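You operate a simulated robot arm through the tools that you are given. There is no shell and no other tool. Be economical: measure what you need, move in short steps, check, and stop when the job is done.

You run a simulated robot arm. Do the job below in one go: nothing can be reset, and whatever is moved stays where it is left.

TASK
Press the purple housing's seal home; put the housing in the done tray.
Fine: use the seal press first and leave its slide out.

Only the result counts: the job must be done as asked and must still hold three seconds after the hand-in. Knocking over, shifting, dropping, spilling or breaking anything else fails it. A push-on lid holds only when it is set on centred and level and pressed home; a screw cap is set on level and turned clockwise until tight.

THE ROBOT
A 6-joint arm with a two-finger parallel gripper, fixed in place. Base frame: the origin is at the foot of the arm, x ahead of it, y to its left, z up; the work surface is at about z = 800. Readings come in mm, degrees, newtons and seconds.
With the tool pointing down near the work surface it reaches from about 240 to 640 mm from the base axis. Its first joint turns from -66.0 to 66.0 degrees. Payload 2.7 kg.
The TCP is the grasp point between the finger pads, 23 mm short of the fingertips. In the tool frame z runs along the fingers and y along their closing line. The gripper opens to 94 mm. The fingers are 38 mm wide and 10 mm thick; the gripper's body (54 by 96 mm) begins 39 mm behind the TCP.
Orientation is told as [roll, pitch, yaw] about the base's x, y, z axes, in that order, counted from this pose: with the fingers straight down and closing along the base's y, the tool's x points along the base's -x, its y along +y and its z along -z.

THE INTERFACE
- The arm moves only by the tool apply_moves. Its argument "plan" is a list of rows, each a list of 6 numbers: the shift along the tool's x, y, z in mm, then the turn, a rotation vector about the tool's x, y, z in degrees. In form: [[dx, dy, dz, ax, ay, az], ...]. A call has 1 to 12 rows; each row shifts and turns the commanded pose from where the row before left it, along the tool's axes as they then stand. "hand" is the gripper command, from -1 (fully open) to 1 (shut), values between in proportion, set as the call begins (left out, the last holds). A row lasts 0.2 s, in which the tool goes at most 50 mm and 8.6 degrees; a call with a longer step from one row to the next is refused whole, and so is a gripper value outside its range. A pose out of reach is approached as far as the arm can. The call stops where the force on the tool passes 60 N (or 10 N more than at its start, if that is more) or the arm is blocked; 0.2 s more then pass. The fingers move at their own pace (about 45 mm/s each) and stop on an object; they squeeze with about 37 N. The grip force told is the motor's: it shows also when the fingers shut on nothing. Time passes only in rows, and 0.2 s behind the last, so rows that do not move let the fingers close. The reply holds the time, the measured pose of the TCP, the force on the tool along the base axes, the opening and the grip force, in the units named above and with some noise, with the torque about the TCP (base axes, N m) and any sound that the robot's microphone picked up.
- Cameras (640 x 400 px; columns grow to the right, rows downward): "scene" is fixed at [84.8, -437.2, 1410.1]; the picture's right is [0.68, -0.73, 0.00], its down [-0.37, -0.35, -0.86] and it looks along [0.63, 0.59, -0.51] (base axes); focal length 349 px, centre (320, 200). "wrist" rides on the gripper at [86, 16, -75] in the tool frame; the picture's right is [-0.18, 0.98, 0.00], its down [-0.58, -0.11, -0.81] and it looks along [-0.79, -0.15, 0.59] (tool axes); focal length 243 px, centre (320, 200). There is no depth. A picture from a camera that has moved, and an enlarged one, comes with that camera's place and axes in the base frame and with its lens.
- grab_frame(camera): a new picture of that camera. The clock stands still meanwhile.
- inspect(camera, box): a new picture of the part [left, top, right, bottom] of that camera's present view, enlarged. The clock stands still meanwhile.
- job_done(): hands the job in; it is judged then, once.

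Work in short steps. Places have to be worked out from the pictures, the camera data and where the tool is seen: move nearer, look again, correct. Check each grasp and each placing, and mend what went wrong. You have 120 turns and 68 pictures in all, those below and enlarged ones among them. Open the gripper and draw the arm clear of the work before you hand the job in, unless the task says otherwise; then end with one line.

The tools are called after "Request:" as a command line: name --pt "numbers of a row" for each row, then --argument value for the rest, lists and objects as JSON in quotes. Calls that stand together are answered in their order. apply_moves: Moves the arm, as the interface text tells. Its arguments: {"type":"object","properties":{"plan":{"type":"array"},"hand":{"type":"number"}},"required":["plan"]} The other tools are called the same way: grab_frame (camera) takes a picture; inspect (camera, box) takes an enlarged picture of a part of a camera's view; job_done () hands the job in.

At the start:

```text
clock: 0.0
tool_pos: [476.8, -16.7, 1166.0]
tcp_rot: [0.0, -0.1, 0.0]
force: [0.5, -0.6, 0.0]
moment: [-0.03, -0.02, 0.0]
grip_width: 94.0
finger_force: 0.1
```

scene: 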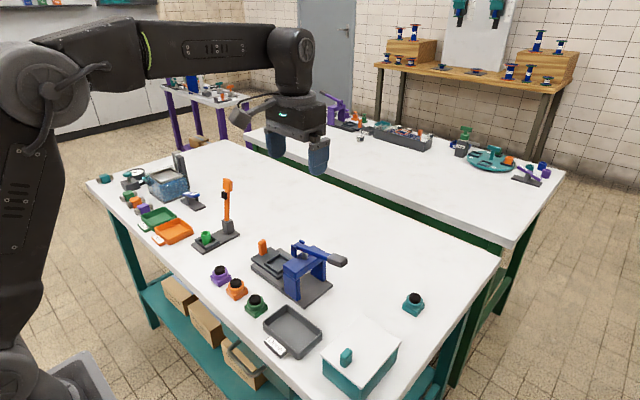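
wrist: 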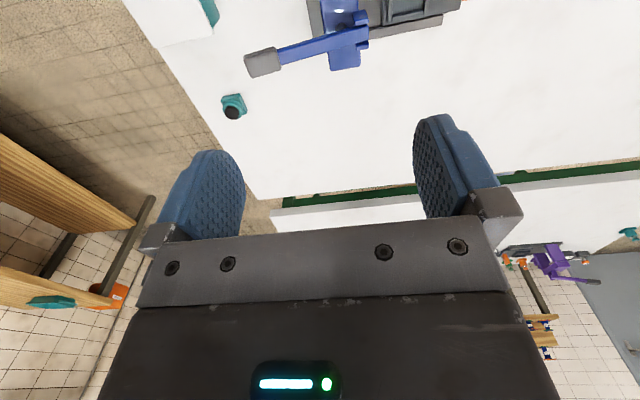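

I'll take enlarged views of the press, housings and tray first.

Request:
inspect --camera "scene" --box '[190, 220, 360, 326]'

Request:
inspect --camera "scene" --box '[240, 280, 440, 400]'

Request:
inspect --camera "scene" --box '[90, 150, 250, 250]'

```text
3.76 times, centred on (275, 273) of scene
camera zoom: at [84.8, -437.2, 1410.1], right [0.68, -0.73, 0.0], down [-0.37, -0.35, -0.86], along [0.63, 0.59, -0.51], focal length 1314 px, centre (489, -75)
```

zoom: 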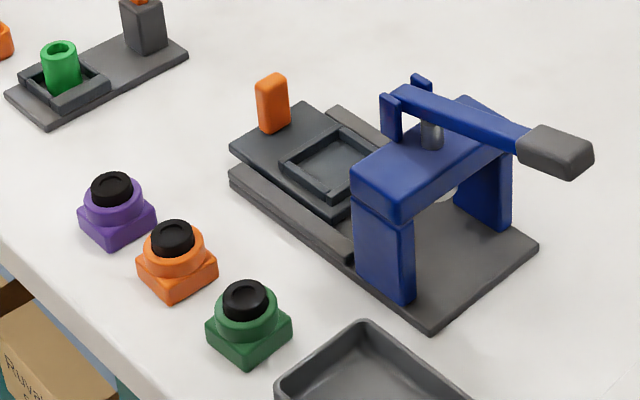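

```text
3.20 times, centred on (340, 340) of scene
camera zoom: at [84.8, -437.2, 1410.1], right [0.68, -0.73, 0.0], down [-0.37, -0.35, -0.86], along [0.63, 0.59, -0.51], focal length 1117 px, centre (256, -248)
```

zoom: 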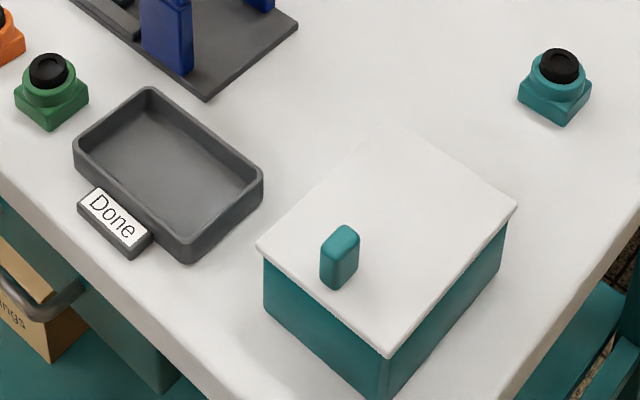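

```text
4.00 times, centred on (170, 200) of scene
camera zoom: at [84.8, -437.2, 1410.1], right [0.68, -0.73, 0.0], down [-0.37, -0.35, -0.86], along [0.63, 0.59, -0.51], focal length 1396 px, centre (920, 200)
```

zoom: 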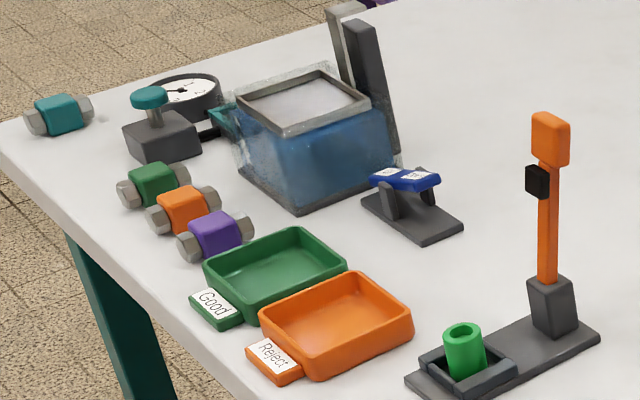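

Estimates: purple housing about (388, 178), yawed a bit. Press slide runs along y (out = +y), lever handle is on the -y side, and the Done tray is about (407, -57). I'll move above the purple housing and look with the wrist camera.

Request:
apply_moves --pt "13 28 30 0 0 0" --pt "13 28 30 0 0 0" --pt "13 28 30 0 0 0" --pt "13 28 30 0 0 0" --pt "13 28 30 0 0 0" --pt "13 28 30 0 0 0" --pt "12 27 30 0 0 0" --pt "0 0 0 0 0 0" --hand -1

Request:
grab_frame --camera "wrist"

Request:
grab_frame --camera "scene"

```text
clock: 1.8
tool_pos: [385.3, 179.0, 950.7]
tcp_rot: [0.0, -0.2, 0.1]
force: [0.3, -0.8, -0.5]
moment: [0.03, 0.0, -0.02]
grip_width: 94.0
finger_force: 0.0
```

```text
62 pictures are left
camera wrist: at [299.0, 194.5, 1027.1], right [0.18, 0.98, 0.0], down [0.58, -0.11, 0.81], along [0.79, -0.15, -0.59], focal length 243 px, centre (320, 200)
```

wrist: 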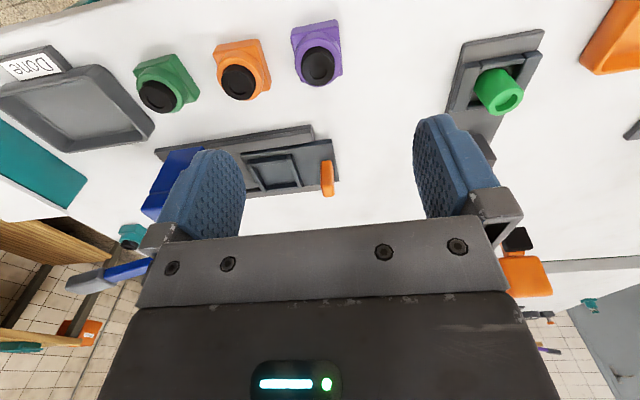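

```text
61 pictures are left
```

scene: 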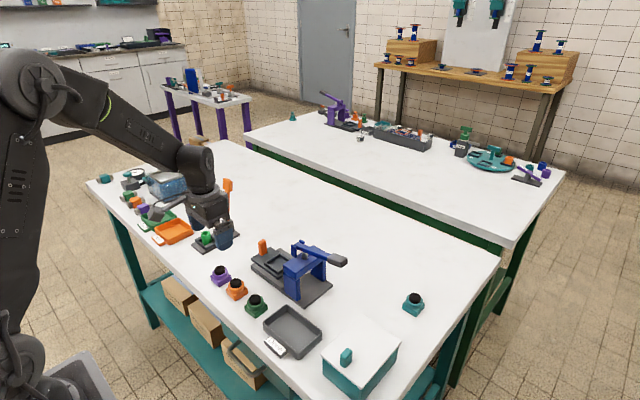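

The wrist view agrees (about 388, 175). I'll enlarge it for yaw and nest details.

Request:
inspect --camera "wrist" --box '[270, 10, 366, 96]'

Request:
inspect --camera "wrist" --box '[200, 110, 360, 210]'

```text
4.65 times, centred on (318, 53) of wrist
camera zoom: at [299.0, 194.5, 1027.1], right [0.18, 0.98, 0.0], down [0.58, -0.11, 0.81], along [0.79, -0.15, -0.59], focal length 1128 px, centre (329, 884)
```

zoom: 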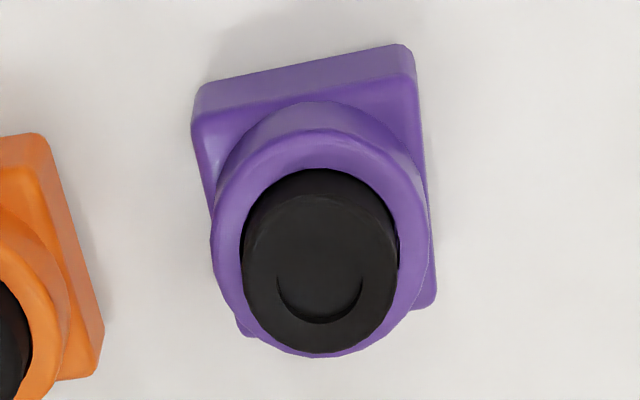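

```text
4.00 times, centred on (280, 160) of wrist
camera zoom: at [299.0, 194.5, 1027.1], right [0.18, 0.98, 0.0], down [0.58, -0.11, 0.81], along [0.79, -0.15, -0.59], focal length 970 px, centre (480, 360)
```

zoom: 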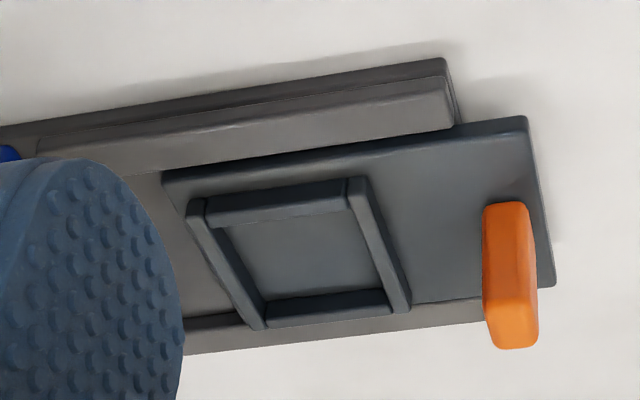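

The housing is square to the axes at about (387.5, 176.4), 36 mm wide with its collar top near z 826. The nest is about (517.5, 96). I'll set a 50 mm opening to clear the orange neighbour and descend part-way.

Request:
apply_moves --pt "-2.2 -2.6 0 0 0 0" --pt "0 0 0 0 0 0" --pt "0 0 0 0 0 0" --pt "0 0 35 0 0 0" --pt "0 0 38 0 0 0" --pt "0 0 0 0 0 0" --hand -0.06

Request:
grab_frame --camera "wrist"

Request:
inspect --camera "scene" --box '[180, 220, 300, 295]'

```text
clock: 3.2
tool_pos: [388.6, 176.2, 880.2]
tcp_rot: [0.0, -0.1, 0.1]
force: [0.0, -0.1, -0.4]
moment: [-0.05, -0.01, 0.01]
grip_width: 49.9
finger_force: 0.0
```

```text
58 pictures are left
camera wrist: at [300.8, 193.4, 956.2], right [0.18, 0.98, 0.0], down [0.58, -0.11, 0.81], along [0.79, -0.15, -0.59], focal length 243 px, centre (320, 200)
```

wrist: 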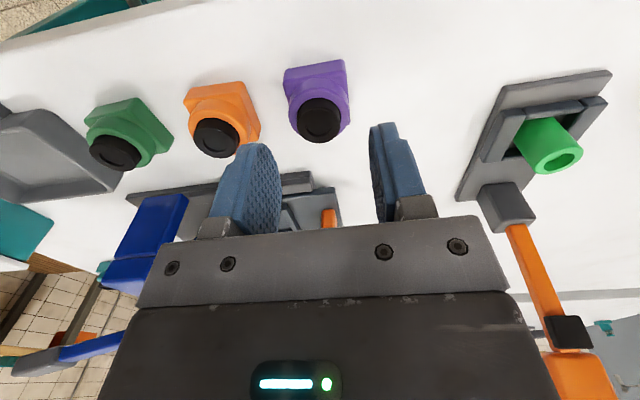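

```text
5.33 times, centred on (240, 258) of scene
camera zoom: at [84.9, -437.2, 1410.1], right [0.68, -0.73, 0.0], down [-0.37, -0.35, -0.86], along [0.63, 0.59, -0.51], focal length 1862 px, centre (747, -107)
```

zoom: 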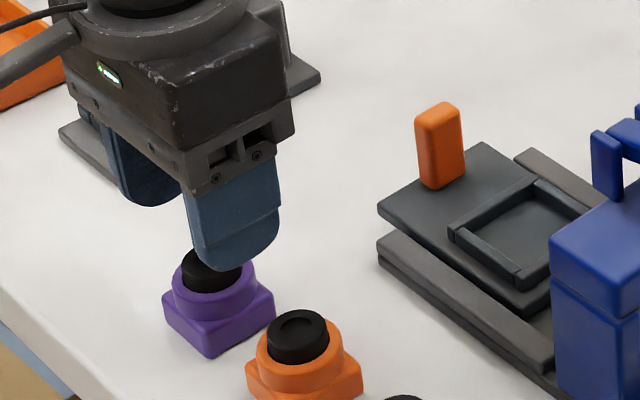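

Aligned in y (176.8 versus 176.2). I'll descend so the fingertips are at about z 811 and close.

Request:
apply_moves --pt "0 0 20 0 0 0" --pt "0.5 0.3 16 0 0 0" --pt "0 0 10 0 0 0" --pt "0 0 0 0 0 0"

Request:
inspect --camera "scene" --box '[180, 220, 300, 295]'

Request:
grab_frame --camera "wrist"

```text
clock: 4.2
tool_pos: [388.6, 177.7, 836.1]
tcp_rot: [0.0, -0.1, 0.2]
force: [0.0, 0.3, -0.4]
moment: [0.0, 0.02, 0.0]
grip_width: 49.9
finger_force: 0.1
```

```text
5.33 times, centred on (240, 258) of scene
camera zoom: at [84.8, -437.2, 1410.1], right [0.68, -0.73, 0.0], down [-0.37, -0.35, -0.86], along [0.63, 0.59, -0.51], focal length 1862 px, centre (747, -107)
```

zoom: 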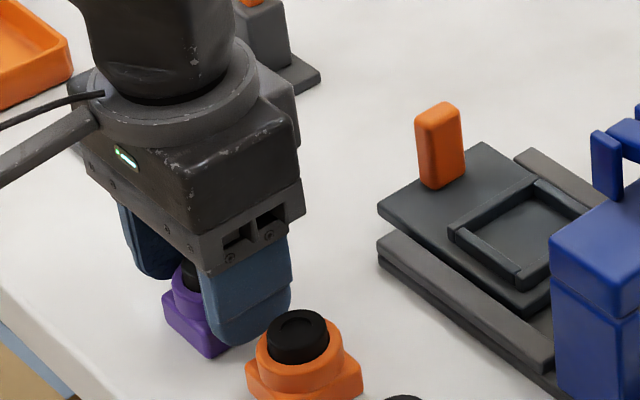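

```text
55 pictures are left
camera wrist: at [300.5, 193.6, 912.4], right [0.18, 0.98, 0.0], down [0.58, -0.11, 0.81], along [0.79, -0.15, -0.59], focal length 243 px, centre (320, 200)
```

wrist: 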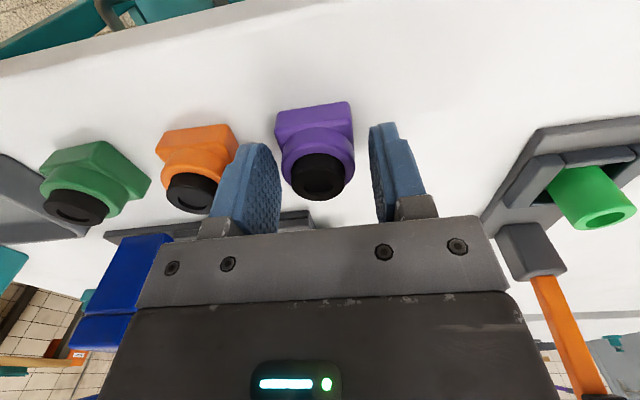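

Fingers straddle the housing and look centred. I'm closing now.

Request:
apply_moves --pt "0 0 0 0 0 0" --pt "0 0 0 0 0 0" --pt "0 0 0 0 0 0" --pt "0 0 0 0 0 0" --hand 1

Request:
apply_moves --pt "0 0 -10 0 0 0" --pt "0 0 -20 0 0 0" --pt "0 0 -30 0 0 0" --pt "0 0 -20 0 0 0" --pt "0 0 0 0 0 0"

Request:
grab_frame --camera "wrist"

Request:
inspect --camera "scene" --box '[180, 200, 300, 275]'

```text
clock: 5.2
tool_pos: [386.9, 177.1, 836.7]
tcp_rot: [0.0, -0.2, 0.1]
force: [-0.1, -0.4, 1.0]
moment: [0.0, 0.01, 0.02]
grip_width: 37.6
finger_force: 36.8
```

```text
clock: 6.4
tool_pos: [387.7, 176.1, 918.8]
tcp_rot: [0.0, 0.0, 0.1]
force: [0.3, 0.8, 0.0]
moment: [0.0, 0.0, 0.01]
grip_width: 37.1
finger_force: 36.8
```

```text
54 pictures are left
camera wrist: at [301.3, 193.1, 993.6], right [0.18, 0.98, 0.0], down [0.58, -0.11, 0.81], along [0.79, -0.15, -0.59], focal length 243 px, centre (320, 200)
```

wrist: 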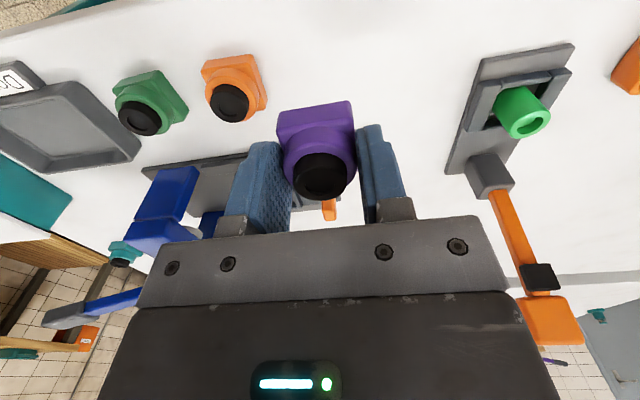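

```text
5.33 times, centred on (240, 238) of scene
camera zoom: at [84.9, -437.2, 1410.1], right [0.68, -0.73, 0.0], down [-0.37, -0.35, -0.86], along [0.63, 0.59, -0.51], focal length 1862 px, centre (747, 0)
```

zoom: 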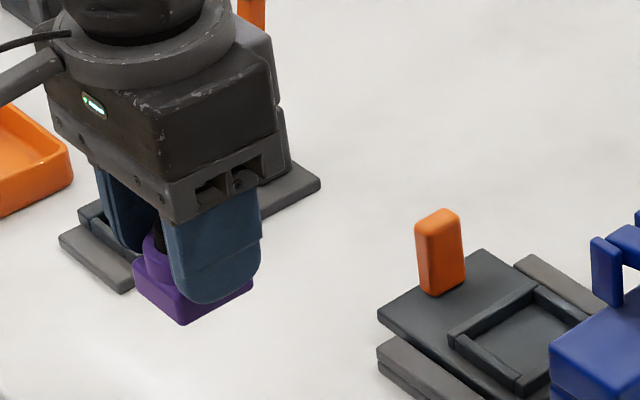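

The housing is held square (37 mm). The press lugs stand near y≈35, z≈920, so I'll approach the nest with the gripper yawed -90°, its narrow side toward the press. First I move up and over, then turn.

Request:
apply_moves --pt "-20 -18 -12 0 0 0" --pt "-20 -18 -12 0 0 0" --pt "-20 -18 -12 0 0 0" --pt "0 0 0 0 0 0"

Request:
apply_moves --pt "0 0 0 0 0 8.2" --pt "0 0 0 0 0 8.2" --pt "0 0 0 0 0 8.2" --pt "0 0 0 0 0 8.2" --pt "0 0 0 0 0 8.2" --pt "0 0 0 0 0 8.2" --pt "0 0 0 0 0 8.2" --pt "0 0 0 0 0 8.2" --pt "0 0 0 0 0 8.2" --pt "0 0 0 0 0 8.2" --pt "0 0 0 0 0 8.0" --pt "0 0 0 0 0 0"

Request:
grab_frame --camera "wrist"

```text
clock: 7.4
tool_pos: [450.1, 122.8, 953.4]
tcp_rot: [0.0, 0.0, 0.1]
force: [0.3, 0.3, -0.8]
moment: [-0.01, 0.01, -0.02]
grip_width: 37.3
finger_force: 37.8
```

```text
clock: 10.0
tool_pos: [447.3, 121.7, 954.5]
tcp_rot: [0.2, -0.1, -90.0]
force: [-0.1, -0.5, -1.6]
moment: [0.05, 0.02, 0.03]
grip_width: 37.2
finger_force: 36.9
```

```text
52 pictures are left
camera wrist: at [464.2, 209.1, 1029.3], right [0.98, -0.18, 0.0], down [-0.11, -0.58, 0.81], along [-0.15, -0.79, -0.59], focal length 243 px, centre (320, 200)
```

wrist: 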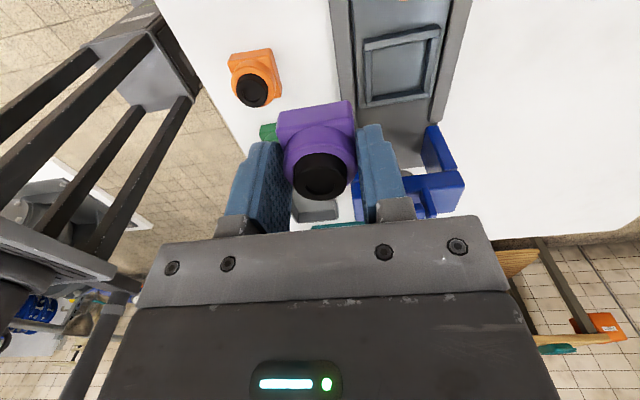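

The turn went well. Now I'll enlarge the nest from this clear view.

Request:
inspect --camera "wrist" --box '[320, 0, 480, 150]'

```text
2.67 times, centred on (400, 75) of wrist
camera zoom: at [464.2, 209.1, 1029.3], right [0.98, -0.18, 0.0], down [-0.11, -0.58, 0.81], along [-0.15, -0.79, -0.59], focal length 647 px, centre (107, 533)
```

zoom: 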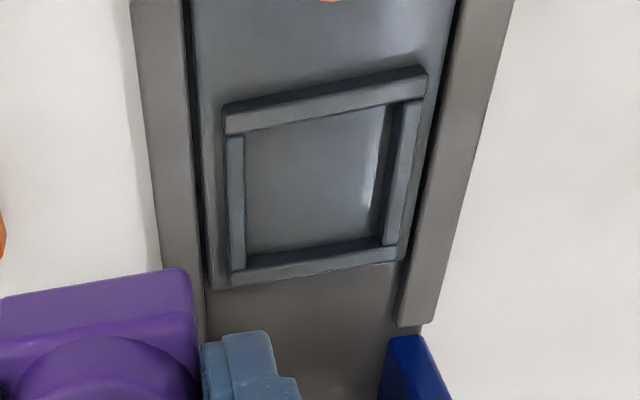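

Triangulating the two wrist views and the scene puts the nest centre at about (511, 99), with its floor near z 818 and rim near 825. I'll move above it at z≈905.

Request:
apply_moves --pt "-8 21 0 0 0 0" --pt "-8 21 0 0 0 0" --pt "-7 21 0 0 0 0" --pt "0 0 24 0 0 0" --pt "0 0 24 0 0 0" --pt "0 0 0 0 0 0"

Request:
inspect --camera "wrist" --box '[210, 50, 450, 200]'

Request:
inspect --camera "scene" --box '[220, 210, 360, 300]'

```text
clock: 11.4
tool_pos: [514.5, 97.8, 903.1]
tcp_rot: [0.1, 0.0, -89.8]
force: [-0.2, 0.5, -1.0]
moment: [0.02, 0.03, -0.01]
grip_width: 37.3
finger_force: 37.5
```

```text
2.67 times, centred on (330, 125) of wrist
camera zoom: at [529.8, 185.6, 979.9], right [0.98, -0.18, 0.0], down [-0.11, -0.58, 0.81], along [-0.15, -0.79, -0.59], focal length 647 px, centre (293, 400)
```

zoom: 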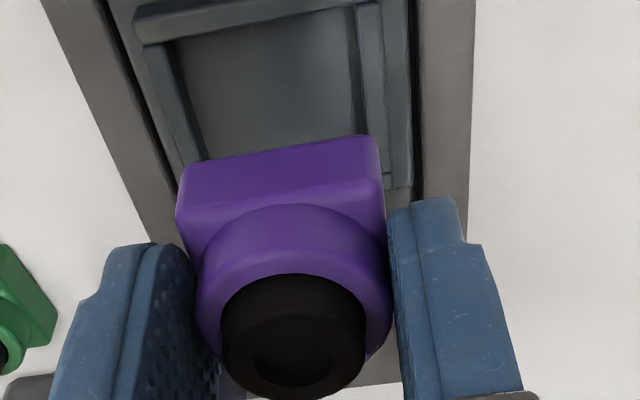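

```text
4.44 times, centred on (290, 255) of scene
camera zoom: at [84.9, -437.2, 1410.1], right [0.68, -0.73, 0.0], down [-0.37, -0.35, -0.86], along [0.63, 0.59, -0.51], focal length 1552 px, centre (453, -44)
```

zoom: 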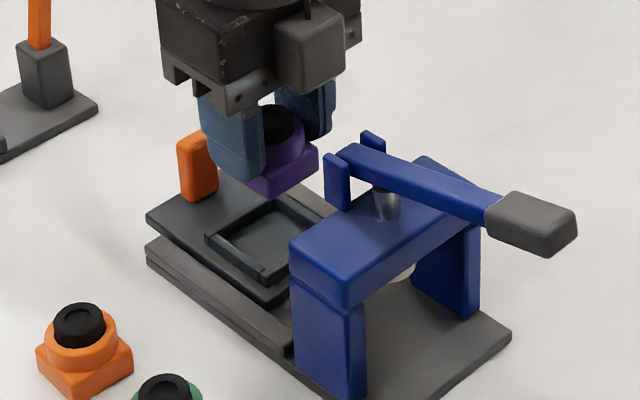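

In this view the housing sits about 3 mm too far in +x and 3 mm short in y relative to the nest. I'll correct and lower to just above the rim.

Request:
apply_moves --pt "3.2 -3.2 0 0 0 0" --pt "0 0 18 0 0 0" --pt "0 0 12 0 0 0" --pt "0 0 0 0 0 0"

Request:
inspect --camera "wrist" --box '[210, 50, 450, 200]'

Request:
inspect --camera "scene" --box '[240, 225, 320, 285]'

```text
clock: 12.4
tool_pos: [509.6, 104.3, 873.9]
tcp_rot: [0.0, 0.1, -90.0]
force: [-0.6, -0.2, -1.7]
moment: [0.02, -0.03, -0.01]
grip_width: 37.5
finger_force: 36.9
```

```text
2.67 times, centred on (330, 125) of wrist
camera zoom: at [526.1, 190.1, 951.2], right [0.98, -0.18, 0.0], down [-0.11, -0.58, 0.81], along [-0.15, -0.79, -0.59], focal length 647 px, centre (293, 400)
```

zoom: 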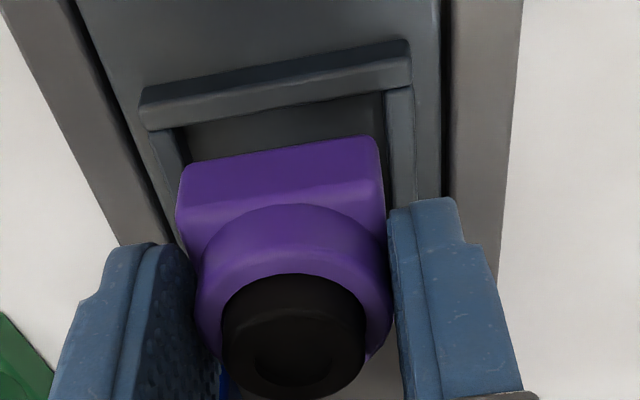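

```text
6.67 times, centred on (280, 255) of scene
camera zoom: at [84.9, -437.2, 1410.1], right [0.68, -0.73, 0.0], down [-0.37, -0.35, -0.86], along [0.63, 0.59, -0.51], focal length 2327 px, centre (587, -167)
```

zoom: 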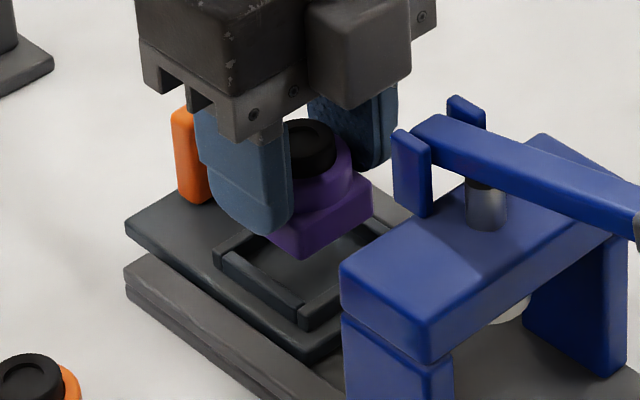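

Now within about 1 mm. I'll apply a small trim and lower into the nest in small steps.

Request:
apply_moves --pt "-1 0.6 6 0 0 0" --pt "0 0 5 0 0 0" --pt "0 0 3 0 0 0" --pt "0 0 0 0 0 0"

Request:
inspect --camera "wrist" --box '[210, 50, 450, 200]'

Request:
inspect --camera "scene" --box '[240, 225, 320, 285]'

```text
clock: 13.4
tool_pos: [509.2, 101.7, 860.5]
tcp_rot: [0.2, -0.1, -89.9]
force: [0.2, 0.4, -0.8]
moment: [0.02, 0.0, 0.0]
grip_width: 37.2
finger_force: 37.3
```

```text
2.67 times, centred on (330, 125) of wrist
camera zoom: at [525.3, 189.1, 936.2], right [0.98, -0.18, 0.0], down [-0.11, -0.58, 0.81], along [-0.15, -0.79, -0.59], focal length 647 px, centre (293, 400)
```

zoom: 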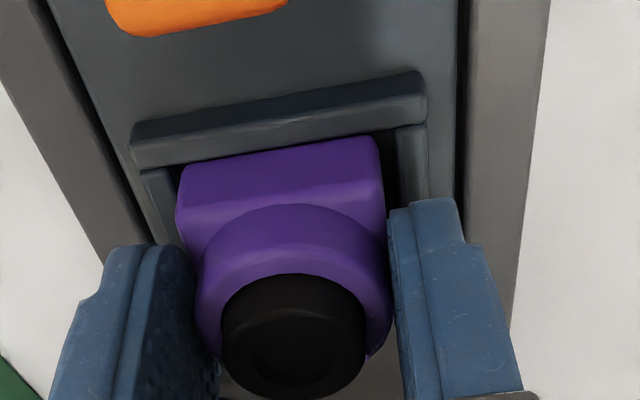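

```text
6.67 times, centred on (280, 255) of scene
camera zoom: at [84.9, -437.2, 1410.1], right [0.68, -0.73, 0.0], down [-0.37, -0.35, -0.86], along [0.63, 0.59, -0.51], focal length 2327 px, centre (587, -167)
```

zoom: 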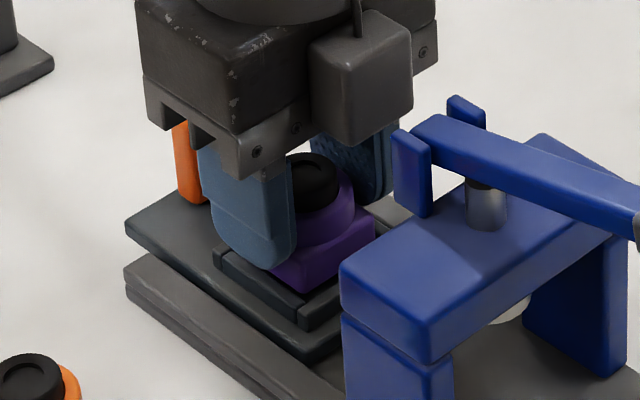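

The bottom is at rim level. The gaps show it should go about 1 mm in +x and 1.5 mm in -y; I'll trim and lower gently to the floor.

Request:
apply_moves --pt "-1.5 1.2 0 0 0 0" --pt "0 0 2 0 0 0" --pt "0 0 2 0 0 0" --pt "0 0 0 0 0 0"

Request:
inspect --camera "wrist" --box '[210, 50, 450, 200]'

```text
clock: 14.4
tool_pos: [511.0, 101.8, 856.8]
tcp_rot: [0.1, 0.0, -89.8]
force: [-0.1, 0.3, -1.6]
moment: [0.02, 0.01, -0.01]
grip_width: 37.3
finger_force: 37.2
```

```text
2.67 times, centred on (330, 125) of wrist
camera zoom: at [526.5, 188.4, 933.0], right [0.98, -0.18, 0.0], down [-0.11, -0.58, 0.81], along [-0.15, -0.79, -0.59], focal length 647 px, centre (293, 400)
```

zoom: 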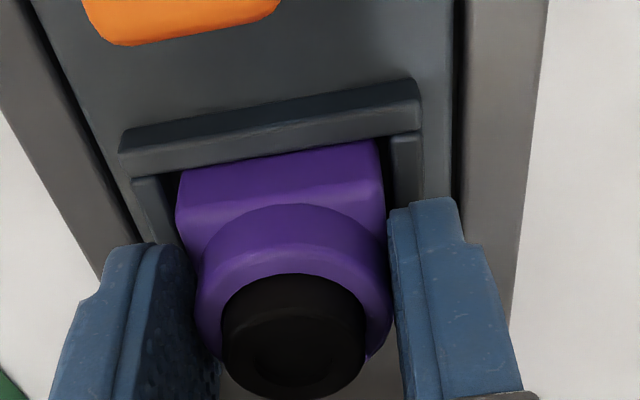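

It's centred in x and the bottom edge is now below the rim. Continuing down until contact.

Request:
apply_moves --pt "0 0 2 0 0 0" --pt "0 0 1 0 0 0" --pt "0 0 0 0 0 0"

Request:
apply_moves --pt "0 0 1 0 0 0" --pt "0 0 1 0 0 0" --pt "0 0 0 0 0 0"

Request:
inspect --camera "wrist" --box '[210, 50, 450, 200]'

Request:
inspect --camera "scene" --box '[240, 225, 320, 285]'

```text
clock: 15.2
tool_pos: [510.4, 101.2, 854.7]
tcp_rot: [0.2, 0.0, -89.9]
force: [-5.1, -0.2, 13.9]
moment: [-0.25, 0.36, -0.05]
grip_width: 37.4
finger_force: 37.1
```

```text
clock: 16.0
tool_pos: [512.4, 100.6, 854.5]
tcp_rot: [0.2, 0.0, -89.9]
force: [-11.8, 0.6, 30.7]
moment: [-0.09, 0.36, -0.01]
grip_width: 37.7
finger_force: 37.3
```

```text
2.67 times, centred on (330, 125) of wrist
camera zoom: at [527.0, 187.3, 930.3], right [0.98, -0.18, 0.0], down [-0.11, -0.58, 0.81], along [-0.14, -0.79, -0.59], focal length 647 px, centre (293, 400)
```

zoom: 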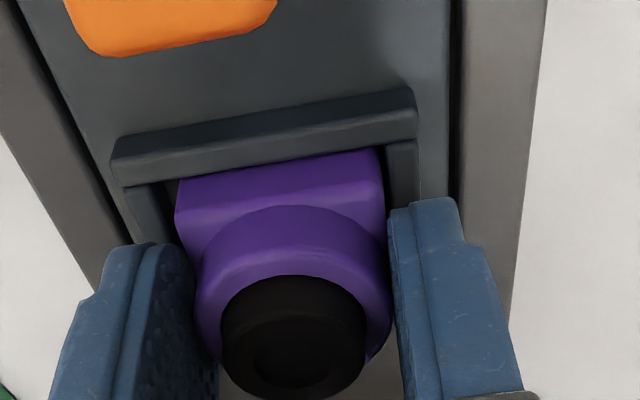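

```text
6.67 times, centred on (280, 255) of scene
camera zoom: at [84.1, -437.3, 1410.1], right [0.68, -0.73, 0.0], down [-0.37, -0.35, -0.86], along [0.63, 0.59, -0.51], focal length 2327 px, centre (587, -167)
```

zoom: 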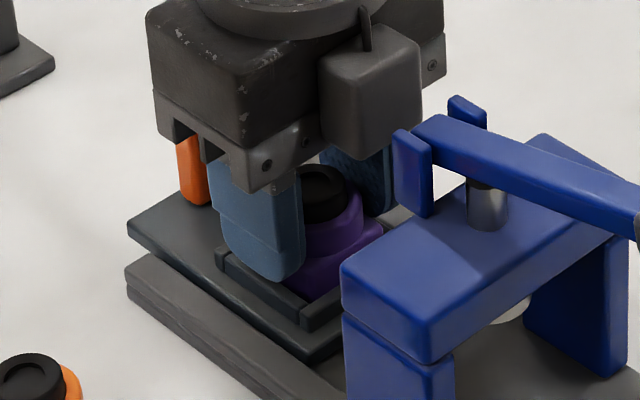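

There is contact with the floor (30 N) and some side load from the +x wall. I'll back off 1 mm, ease -x, and look before releasing.

Request:
apply_moves --pt "0 0 -2 0 0 0" --pt "0 -1.5 0 0 0 0" --pt "0 0 0 0 0 0"

Request:
inspect --camera "wrist" --box '[250, 80, 410, 180]'

```text
clock: 16.8
tool_pos: [509.7, 99.9, 855.1]
tcp_rot: [0.2, 0.0, -89.9]
force: [4.6, 0.5, 10.4]
moment: [-0.01, -0.36, -0.02]
grip_width: 37.5
finger_force: 37.2
```

```text
4.00 times, centred on (330, 130) of wrist
camera zoom: at [525.6, 187.1, 930.2], right [0.98, -0.18, 0.0], down [-0.11, -0.58, 0.81], along [-0.14, -0.79, -0.59], focal length 970 px, centre (280, 480)
```

zoom: 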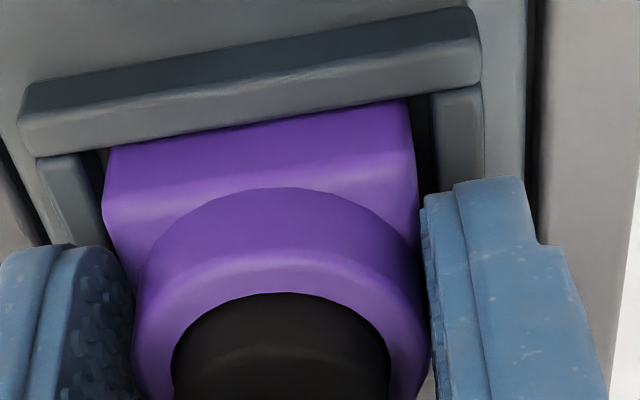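

Seated on the floor and centred. I'll open moderately and retreat straight up.

Request:
apply_moves --pt "0 0 0 0 0 0" --pt "0 0 0 0 0 0" --pt "0 0 0 0 0 0" --hand -0.3

Request:
apply_moves --pt "0 0 -10 0 0 0" --pt "0 0 -25 0 0 0" --pt "0 0 -30 0 0 0" --pt "20 0 -20 0 0 0" --pt "0 0 0 0 0 0"

Request:
grab_frame --camera "wrist"

Request:
inspect --camera "scene" --box '[240, 220, 360, 300]'

```text
clock: 17.6
tool_pos: [508.4, 100.8, 853.1]
tcp_rot: [0.0, 0.0, -89.9]
force: [0.8, -0.1, 0.1]
moment: [-0.03, -0.02, -0.01]
grip_width: 61.2
finger_force: 0.0
```

```text
clock: 18.8
tool_pos: [509.1, 121.2, 938.0]
tcp_rot: [-0.1, 0.0, -89.9]
force: [-0.2, 0.1, 0.1]
moment: [-0.03, -0.02, 0.01]
grip_width: 61.1
finger_force: 0.0
```

```text
40 pictures are left
camera wrist: at [524.8, 208.2, 1015.1], right [0.98, -0.18, 0.0], down [-0.11, -0.58, 0.81], along [-0.15, -0.79, -0.59], focal length 243 px, centre (320, 200)
```

wrist: 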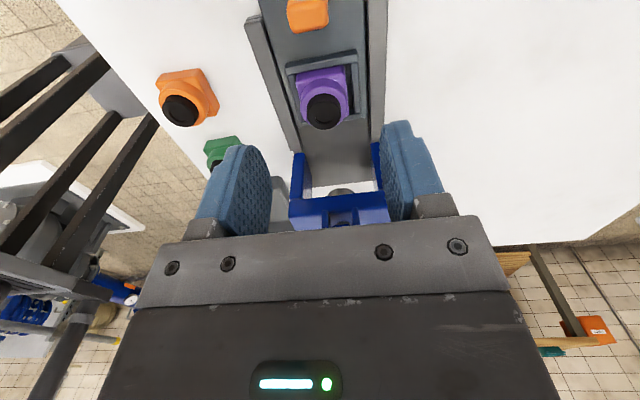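

```text
5.00 times, centred on (300, 260) of scene
camera zoom: at [84.8, -437.2, 1410.1], right [0.68, -0.73, 0.0], down [-0.37, -0.35, -0.86], along [0.63, 0.59, -0.51], focal length 1746 px, centre (420, -100)
```

zoom: 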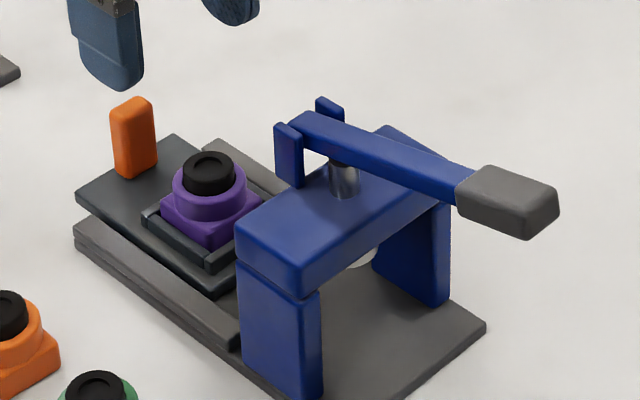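

The housing is seated level in the nest. I'll close the fingers and go down behind (+y of) the orange handle at about (510, 161) to push the slide in.

Request:
apply_moves --pt "25 0 0 0 0 0" --pt "25 0 0 0 0 0" --pt "26 1 0 0 0 0" --pt "0 0 30 0 0 0" --pt "0 0 30 0 0 0" --pt "0 0 30 0 0 0" --pt "0 0 0 0 0 0" --hand 1

Request:
inspect --camera "scene" --box '[220, 200, 360, 290]'

Request:
inspect --camera "wrist" --box '[200, 80, 440, 240]'

```text
clock: 20.4
tool_pos: [509.6, 196.8, 846.7]
tcp_rot: [0.1, 0.1, -90.0]
force: [-0.3, -0.3, 0.2]
moment: [0.01, -0.02, 0.06]
grip_width: 0.1
finger_force: 37.0
```

```text
4.44 times, centred on (290, 245) of scene
camera zoom: at [84.9, -437.2, 1410.1], right [0.68, -0.73, 0.0], down [-0.37, -0.35, -0.86], along [0.63, 0.59, -0.51], focal length 1552 px, centre (453, 0)
```

zoom: 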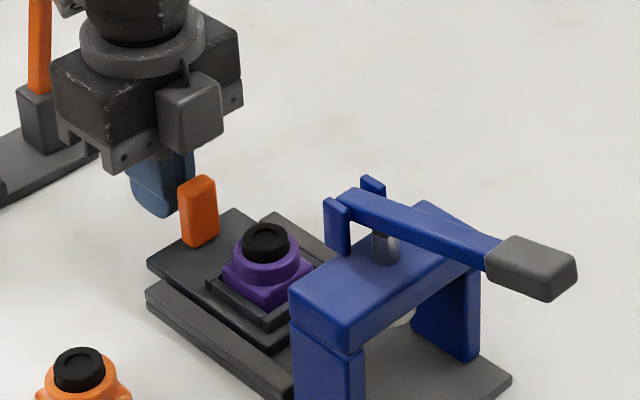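

```text
2.50 times, centred on (320, 160) of wrist
camera zoom: at [524.1, 282.9, 924.0], right [0.98, -0.18, 0.0], down [-0.11, -0.58, 0.81], along [-0.15, -0.79, -0.59], focal length 606 px, centre (320, 300)
```

zoom: 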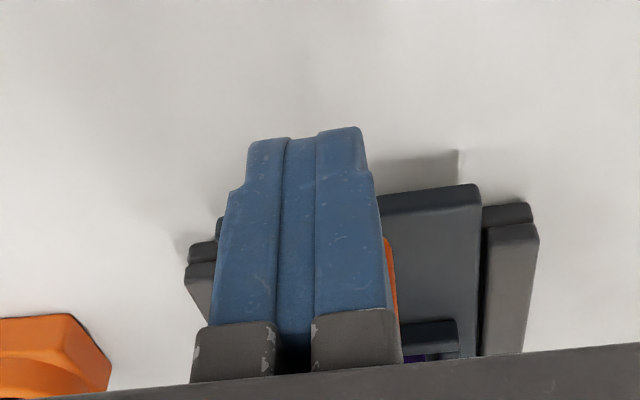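

Positioned behind the handle. I'll push gently in -y.

Request:
apply_moves --pt "-4 0 0 0 0 0" --pt "-3 0 0 0 0 0" --pt "-3 0 0 0 0 0" --pt "-4 0 0 0 0 0" --pt "-5 0 0 0 0 0" --pt "-6 0 0 0 0 0" --pt "-7 0 0 0 0 0" --pt "-7 0 0 0 0 0" --pt "-7 0 0 0 0 0" --pt "-7 0 0 0 0 0" --pt "-5 0 0 0 0 0" --pt "-3 0 0 0 0 0"

Request:
inspect --camera "scene" --box '[220, 200, 360, 290]'

```text
clock: 23.0
tool_pos: [508.0, 135.3, 849.7]
tcp_rot: [0.1, -0.1, -89.9]
force: [0.7, 1.1, -1.5]
moment: [0.01, 0.0, 0.01]
grip_width: 0.1
finger_force: 37.2
```

```text
4.44 times, centred on (290, 245) of scene
camera zoom: at [84.9, -437.2, 1410.1], right [0.68, -0.73, 0.0], down [-0.37, -0.35, -0.86], along [0.63, 0.59, -0.51], focal length 1552 px, centre (453, 0)
```

zoom: 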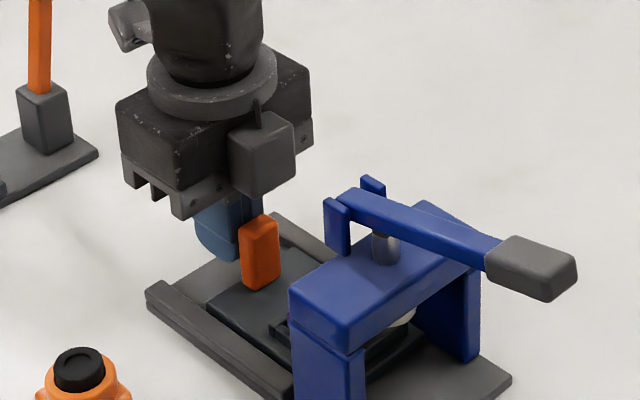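

The slide is moving freely. I'll continue to its stop.

Request:
apply_moves --pt "-4 0 0 0 0 0" --pt "-4 0 0 0 0 0" --pt "-4 0 0 0 0 0" --pt "-4 0 0 0 0 0" --pt "-4 0 0 0 0 0" --pt "-3 0 0 0 0 0" --pt "-3 0 0 0 0 0" --pt "0 0 0 0 0 0"

Request:
inspect --camera "scene" --box '[220, 200, 360, 290]'

```text
clock: 24.8
tool_pos: [510.1, 109.5, 848.5]
tcp_rot: [0.0, 0.0, -89.8]
force: [0.7, 1.2, 0.0]
moment: [0.02, -0.01, 0.01]
grip_width: 0.0
finger_force: 37.2
```

```text
4.44 times, centred on (290, 245) of scene
camera zoom: at [84.8, -437.2, 1410.1], right [0.68, -0.73, 0.0], down [-0.37, -0.35, -0.86], along [0.63, 0.59, -0.51], focal length 1552 px, centre (453, 0)
```

zoom: 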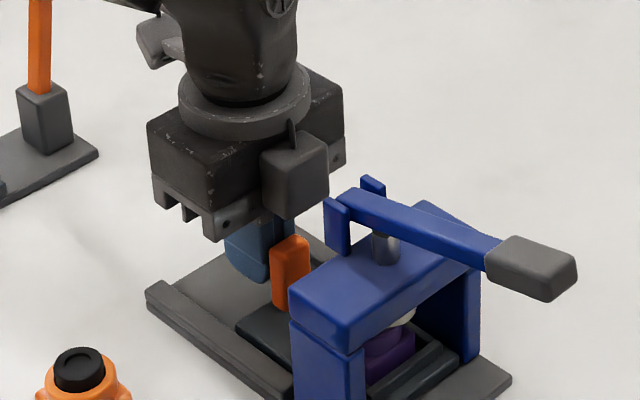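

No stop yet; continuing.

Request:
apply_moves --pt "-3 0 0 0 0 0" --pt "-3 0 0 0 0 0" --pt "-3 0 0 0 0 0" --pt "-3 0 0 0 0 0" --pt "-3 0 0 0 0 0" --pt "0 0 0 0 0 0"

Request:
inspect --camera "scene" --box '[260, 220, 360, 290]'

```text
clock: 26.2
tool_pos: [509.6, 94.8, 848.6]
tcp_rot: [0.2, 0.1, -89.9]
force: [-1.6, 17.0, 0.0]
moment: [-0.13, 0.02, -0.11]
grip_width: 0.2
finger_force: 36.7
```

```text
5.71 times, centred on (310, 255) of scene
camera zoom: at [84.8, -436.8, 1410.2], right [0.68, -0.73, 0.0], down [-0.37, -0.35, -0.86], along [0.63, 0.59, -0.51], focal length 1995 px, centre (377, -114)
```

zoom: 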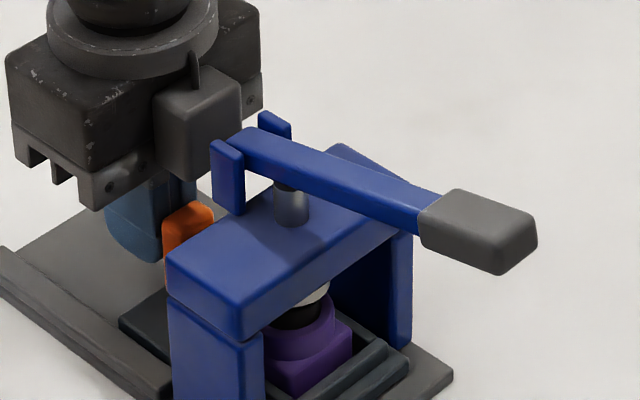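

The 17 N reaction suggests the stop. I'll push 2 mm more to confirm.

Request:
apply_moves --pt "-1 0 0 0 0 0" --pt "-1 0 0 0 0 0" --pt "0 0 0 0 0 0"

```text
clock: 27.0
tool_pos: [510.2, 96.3, 847.9]
tcp_rot: [0.0, 0.0, -89.7]
force: [-1.0, 29.4, -0.7]
moment: [-0.15, -0.04, -0.22]
grip_width: 0.2
finger_force: 37.3
```

The slide is at its stop. I'll back off, rise clear, and travel over the lever to its grip at about (511, -92, 945).

Request:
apply_moves --pt "6 0 0 0 0 0" --pt "6 0 -10 0 0 0" --pt "0 0 -45 0 0 0" --pt "0 0 -45 0 0 0" --pt "0 0 -45 0 0 0" --pt "0 0 -20 0 0 0" --pt "-40 0 0 0 0 0" --pt "-40 0 0 0 0 0" --pt "-40 0 0 0 0 0" --pt "-40 0 0 0 0 0" --pt "-40 0 0 0 0 0" --pt "0 0 0 0 0 0"

Request:
grab_frame --camera "wrist"

Request:
inspect --camera "scene" --box '[240, 200, 400, 300]'

```text
clock: 29.6
tool_pos: [510.5, -94.6, 1017.1]
tcp_rot: [0.1, 0.1, -89.9]
force: [0.3, -0.2, 0.3]
moment: [0.0, 0.01, -0.04]
grip_width: 0.0
finger_force: 36.8
```

```text
33 pictures are left
camera wrist: at [526.9, -7.7, 1093.1], right [0.98, -0.18, 0.0], down [-0.11, -0.58, 0.81], along [-0.15, -0.79, -0.59], focal length 243 px, centre (320, 200)
```

wrist: 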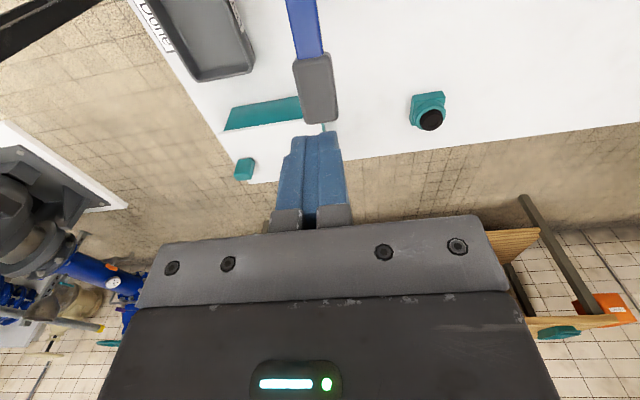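

```text
4.00 times, centred on (320, 250) of scene
camera zoom: at [84.8, -437.2, 1410.1], right [0.68, -0.73, 0.0], down [-0.37, -0.35, -0.86], along [0.63, 0.59, -0.51], focal length 1396 px, centre (320, 0)
```

zoom: 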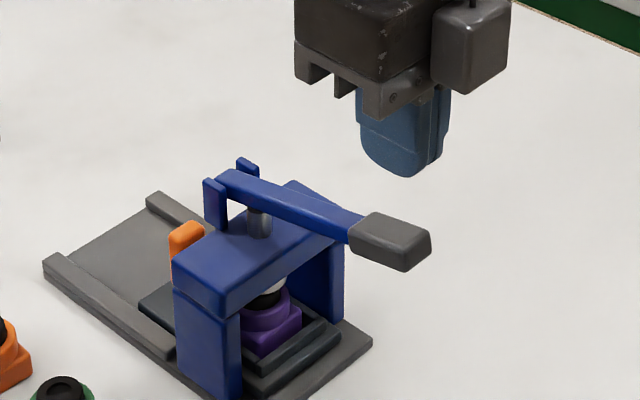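

The grip centre is about (510, -86) with its top near z 955–960. I'll shift +8 in y and descend to contact.

Request:
apply_moves --pt "6 0 10 0 0 0" --pt "0 0 10 0 0 0" --pt "0 0 5 0 0 0" --pt "0 0 5 0 0 0" --pt "0 0 4 0 0 0" --pt "0 0 4 0 0 0" --pt "0 0 4 0 0 0" --pt "0 0 4 0 0 0" --pt "0 0 0 0 0 0"

Request:
inspect --camera "scene" --box '[240, 200, 400, 300]'

```text
clock: 31.6
tool_pos: [509.9, -89.7, 966.5]
tcp_rot: [0.1, 0.0, -89.9]
force: [0.7, -0.4, 1.0]
moment: [0.0, 0.02, 0.0]
grip_width: 0.0
finger_force: 37.2
```

```text
4.00 times, centred on (320, 250) of scene
camera zoom: at [84.8, -437.2, 1410.1], right [0.68, -0.73, 0.0], down [-0.37, -0.35, -0.86], along [0.63, 0.59, -0.51], focal length 1396 px, centre (320, 0)
```

zoom: 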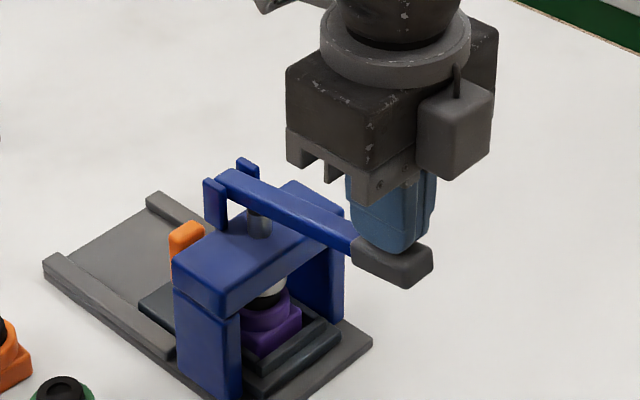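

The fingertips are on the grip and the lever has begun to swing. I'll continue down.

Request:
apply_moves --pt "0 0 4 0 0 0" --pt "0 0 4 0 0 0" --pt "0 0 4 0 0 0" --pt "0 0 4 0 0 0" --pt "0 0 4 0 0 0" --pt "0 0 4 0 0 0" --pt "0 0 0 0 0 0"

Request:
inspect --camera "scene" --box '[240, 200, 400, 300]'

```text
clock: 33.2
tool_pos: [509.5, -90.2, 944.7]
tcp_rot: [0.1, 0.0, -89.9]
force: [-0.3, -2.1, 2.4]
moment: [0.06, 0.02, 0.06]
grip_width: 0.0
finger_force: 36.3
```

```text
4.00 times, centred on (320, 250) of scene
camera zoom: at [84.8, -437.3, 1410.1], right [0.68, -0.73, 0.0], down [-0.37, -0.35, -0.86], along [0.63, 0.59, -0.51], focal length 1396 px, centre (320, 0)
```

zoom: 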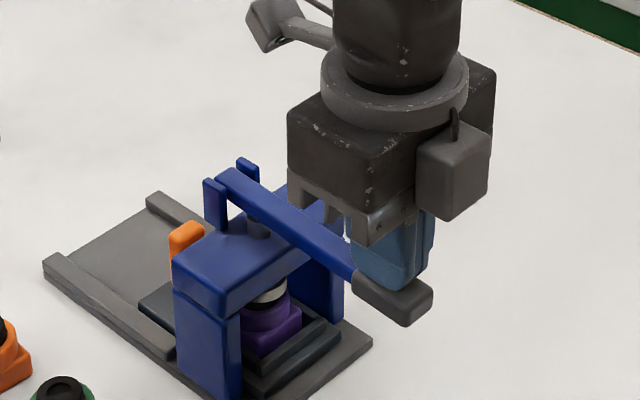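

The ram is about on the seal. Continuing down while watching the force.

Request:
apply_moves --pt "0 0 3 0 0 0" --pt "0 0 3 0 0 0" --pt "0 0 3 0 0 0" --pt "0 0 3 0 0 0" --pt "0 0 3 0 0 0" --pt "0 0 3 0 0 0" --pt "0 0 0 0 0 0"

Request:
inspect --camera "scene" --box '[240, 200, 400, 300]'

```text
clock: 34.8
tool_pos: [508.5, -89.7, 925.1]
tcp_rot: [0.0, -0.1, -89.9]
force: [0.5, 2.7, 2.6]
moment: [0.12, -0.07, 0.01]
grip_width: 0.2
finger_force: 36.7
```

```text
4.00 times, centred on (320, 250) of scene
camera zoom: at [84.8, -437.2, 1410.1], right [0.68, -0.73, 0.0], down [-0.37, -0.35, -0.86], along [0.63, 0.59, -0.51], focal length 1396 px, centre (320, 0)
```

zoom: 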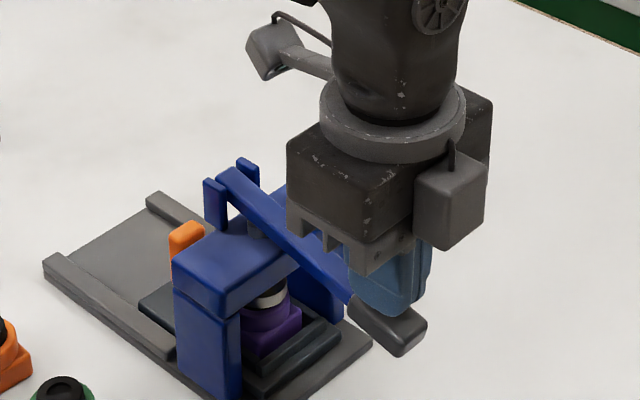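

Still light; the seal isn't fully pressed. Continuing.

Request:
apply_moves --pt "0 0 3 0 0 0" --pt "0 0 3 0 0 0" --pt "0 0 3 0 0 0" --pt "0 0 3 0 0 0" --pt "0 0 3 0 0 0" --pt "0 0 0 0 0 0"

Request:
inspect --camera "scene" --box '[260, 220, 360, 300]'

```text
clock: 36.2
tool_pos: [509.9, -89.7, 915.7]
tcp_rot: [0.5, 0.1, -89.9]
force: [-19.5, 6.8, 53.4]
moment: [1.11, 0.55, 0.35]
grip_width: 0.0
finger_force: 36.7
```

```text
5.00 times, centred on (310, 260) of scene
camera zoom: at [83.5, -436.9, 1410.3], right [0.68, -0.73, 0.0], down [-0.37, -0.35, -0.86], along [0.63, 0.59, -0.51], focal length 1746 px, centre (370, -100)
```

zoom: 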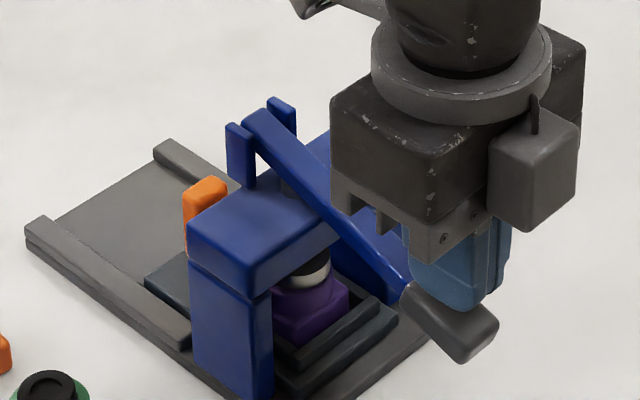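

53 N now: the ram bottoms out on the collar. I'll hold with a bit more force to make sure the seal is home.

Request:
apply_moves --pt "0 0 1.5 0 0 0" --pt "0 0 1.5 0 0 0" --pt "0 0 1 0 0 0" --pt "0 0 0 0 0 0" --pt "0 0 0 0 0 0"

Request:
inspect --camera "scene" --box '[290, 250, 350, 300]'

```text
clock: 36.9
tool_pos: [512.6, -89.3, 917.5]
tcp_rot: [0.9, -0.2, -89.8]
force: [-4.1, -0.2, 14.0]
moment: [0.22, 0.13, 0.16]
grip_width: 0.0
finger_force: 37.0
stopped in row 3: the force on the tool passed its limit at 68 N (the readings are from after the stop); the commanded pose is now the measured one
```

```text
8.00 times, centred on (320, 275) of scene
camera zoom: at [84.5, -437.2, 1410.1], right [0.68, -0.73, 0.0], down [-0.37, -0.35, -0.86], along [0.63, 0.59, -0.51], focal length 2793 px, centre (320, -400)
```

zoom: 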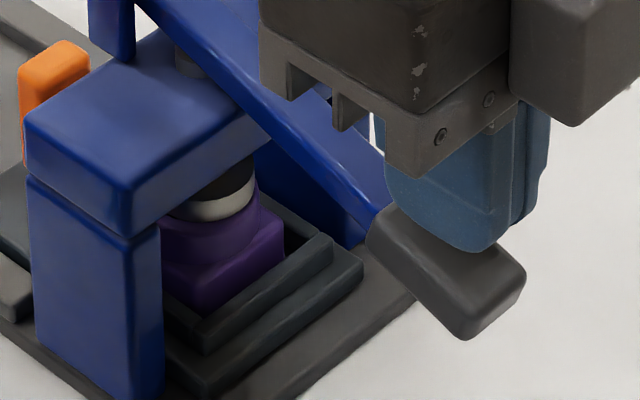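

The ram foot is down at the collar and no seal is showing, after 68 N. I'll raise the arm and see whether the lever follows.

Request:
apply_moves --pt "0 0 -8 0 0 0" --pt "0 0 -16 0 0 0" --pt "0 0 -25 0 0 0" --pt "0 0 -25 0 0 0" --pt "0 0 -25 0 0 0" --pt "0 0 0 0 0 0"

Request:
inspect --camera "scene" --box '[240, 200, 400, 300]'

```text
clock: 38.3
tool_pos: [509.7, -88.5, 1014.3]
tcp_rot: [0.6, 0.0, -89.9]
force: [-0.6, -0.8, 0.0]
moment: [0.0, 0.02, -0.02]
grip_width: 0.1
finger_force: 36.8
```

```text
4.00 times, centred on (320, 250) of scene
camera zoom: at [84.8, -437.2, 1410.1], right [0.68, -0.73, 0.0], down [-0.37, -0.35, -0.86], along [0.63, 0.59, -0.51], focal length 1396 px, centre (320, 0)
```

zoom: 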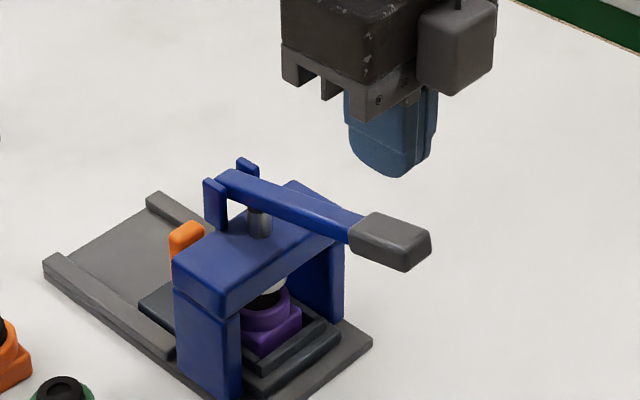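

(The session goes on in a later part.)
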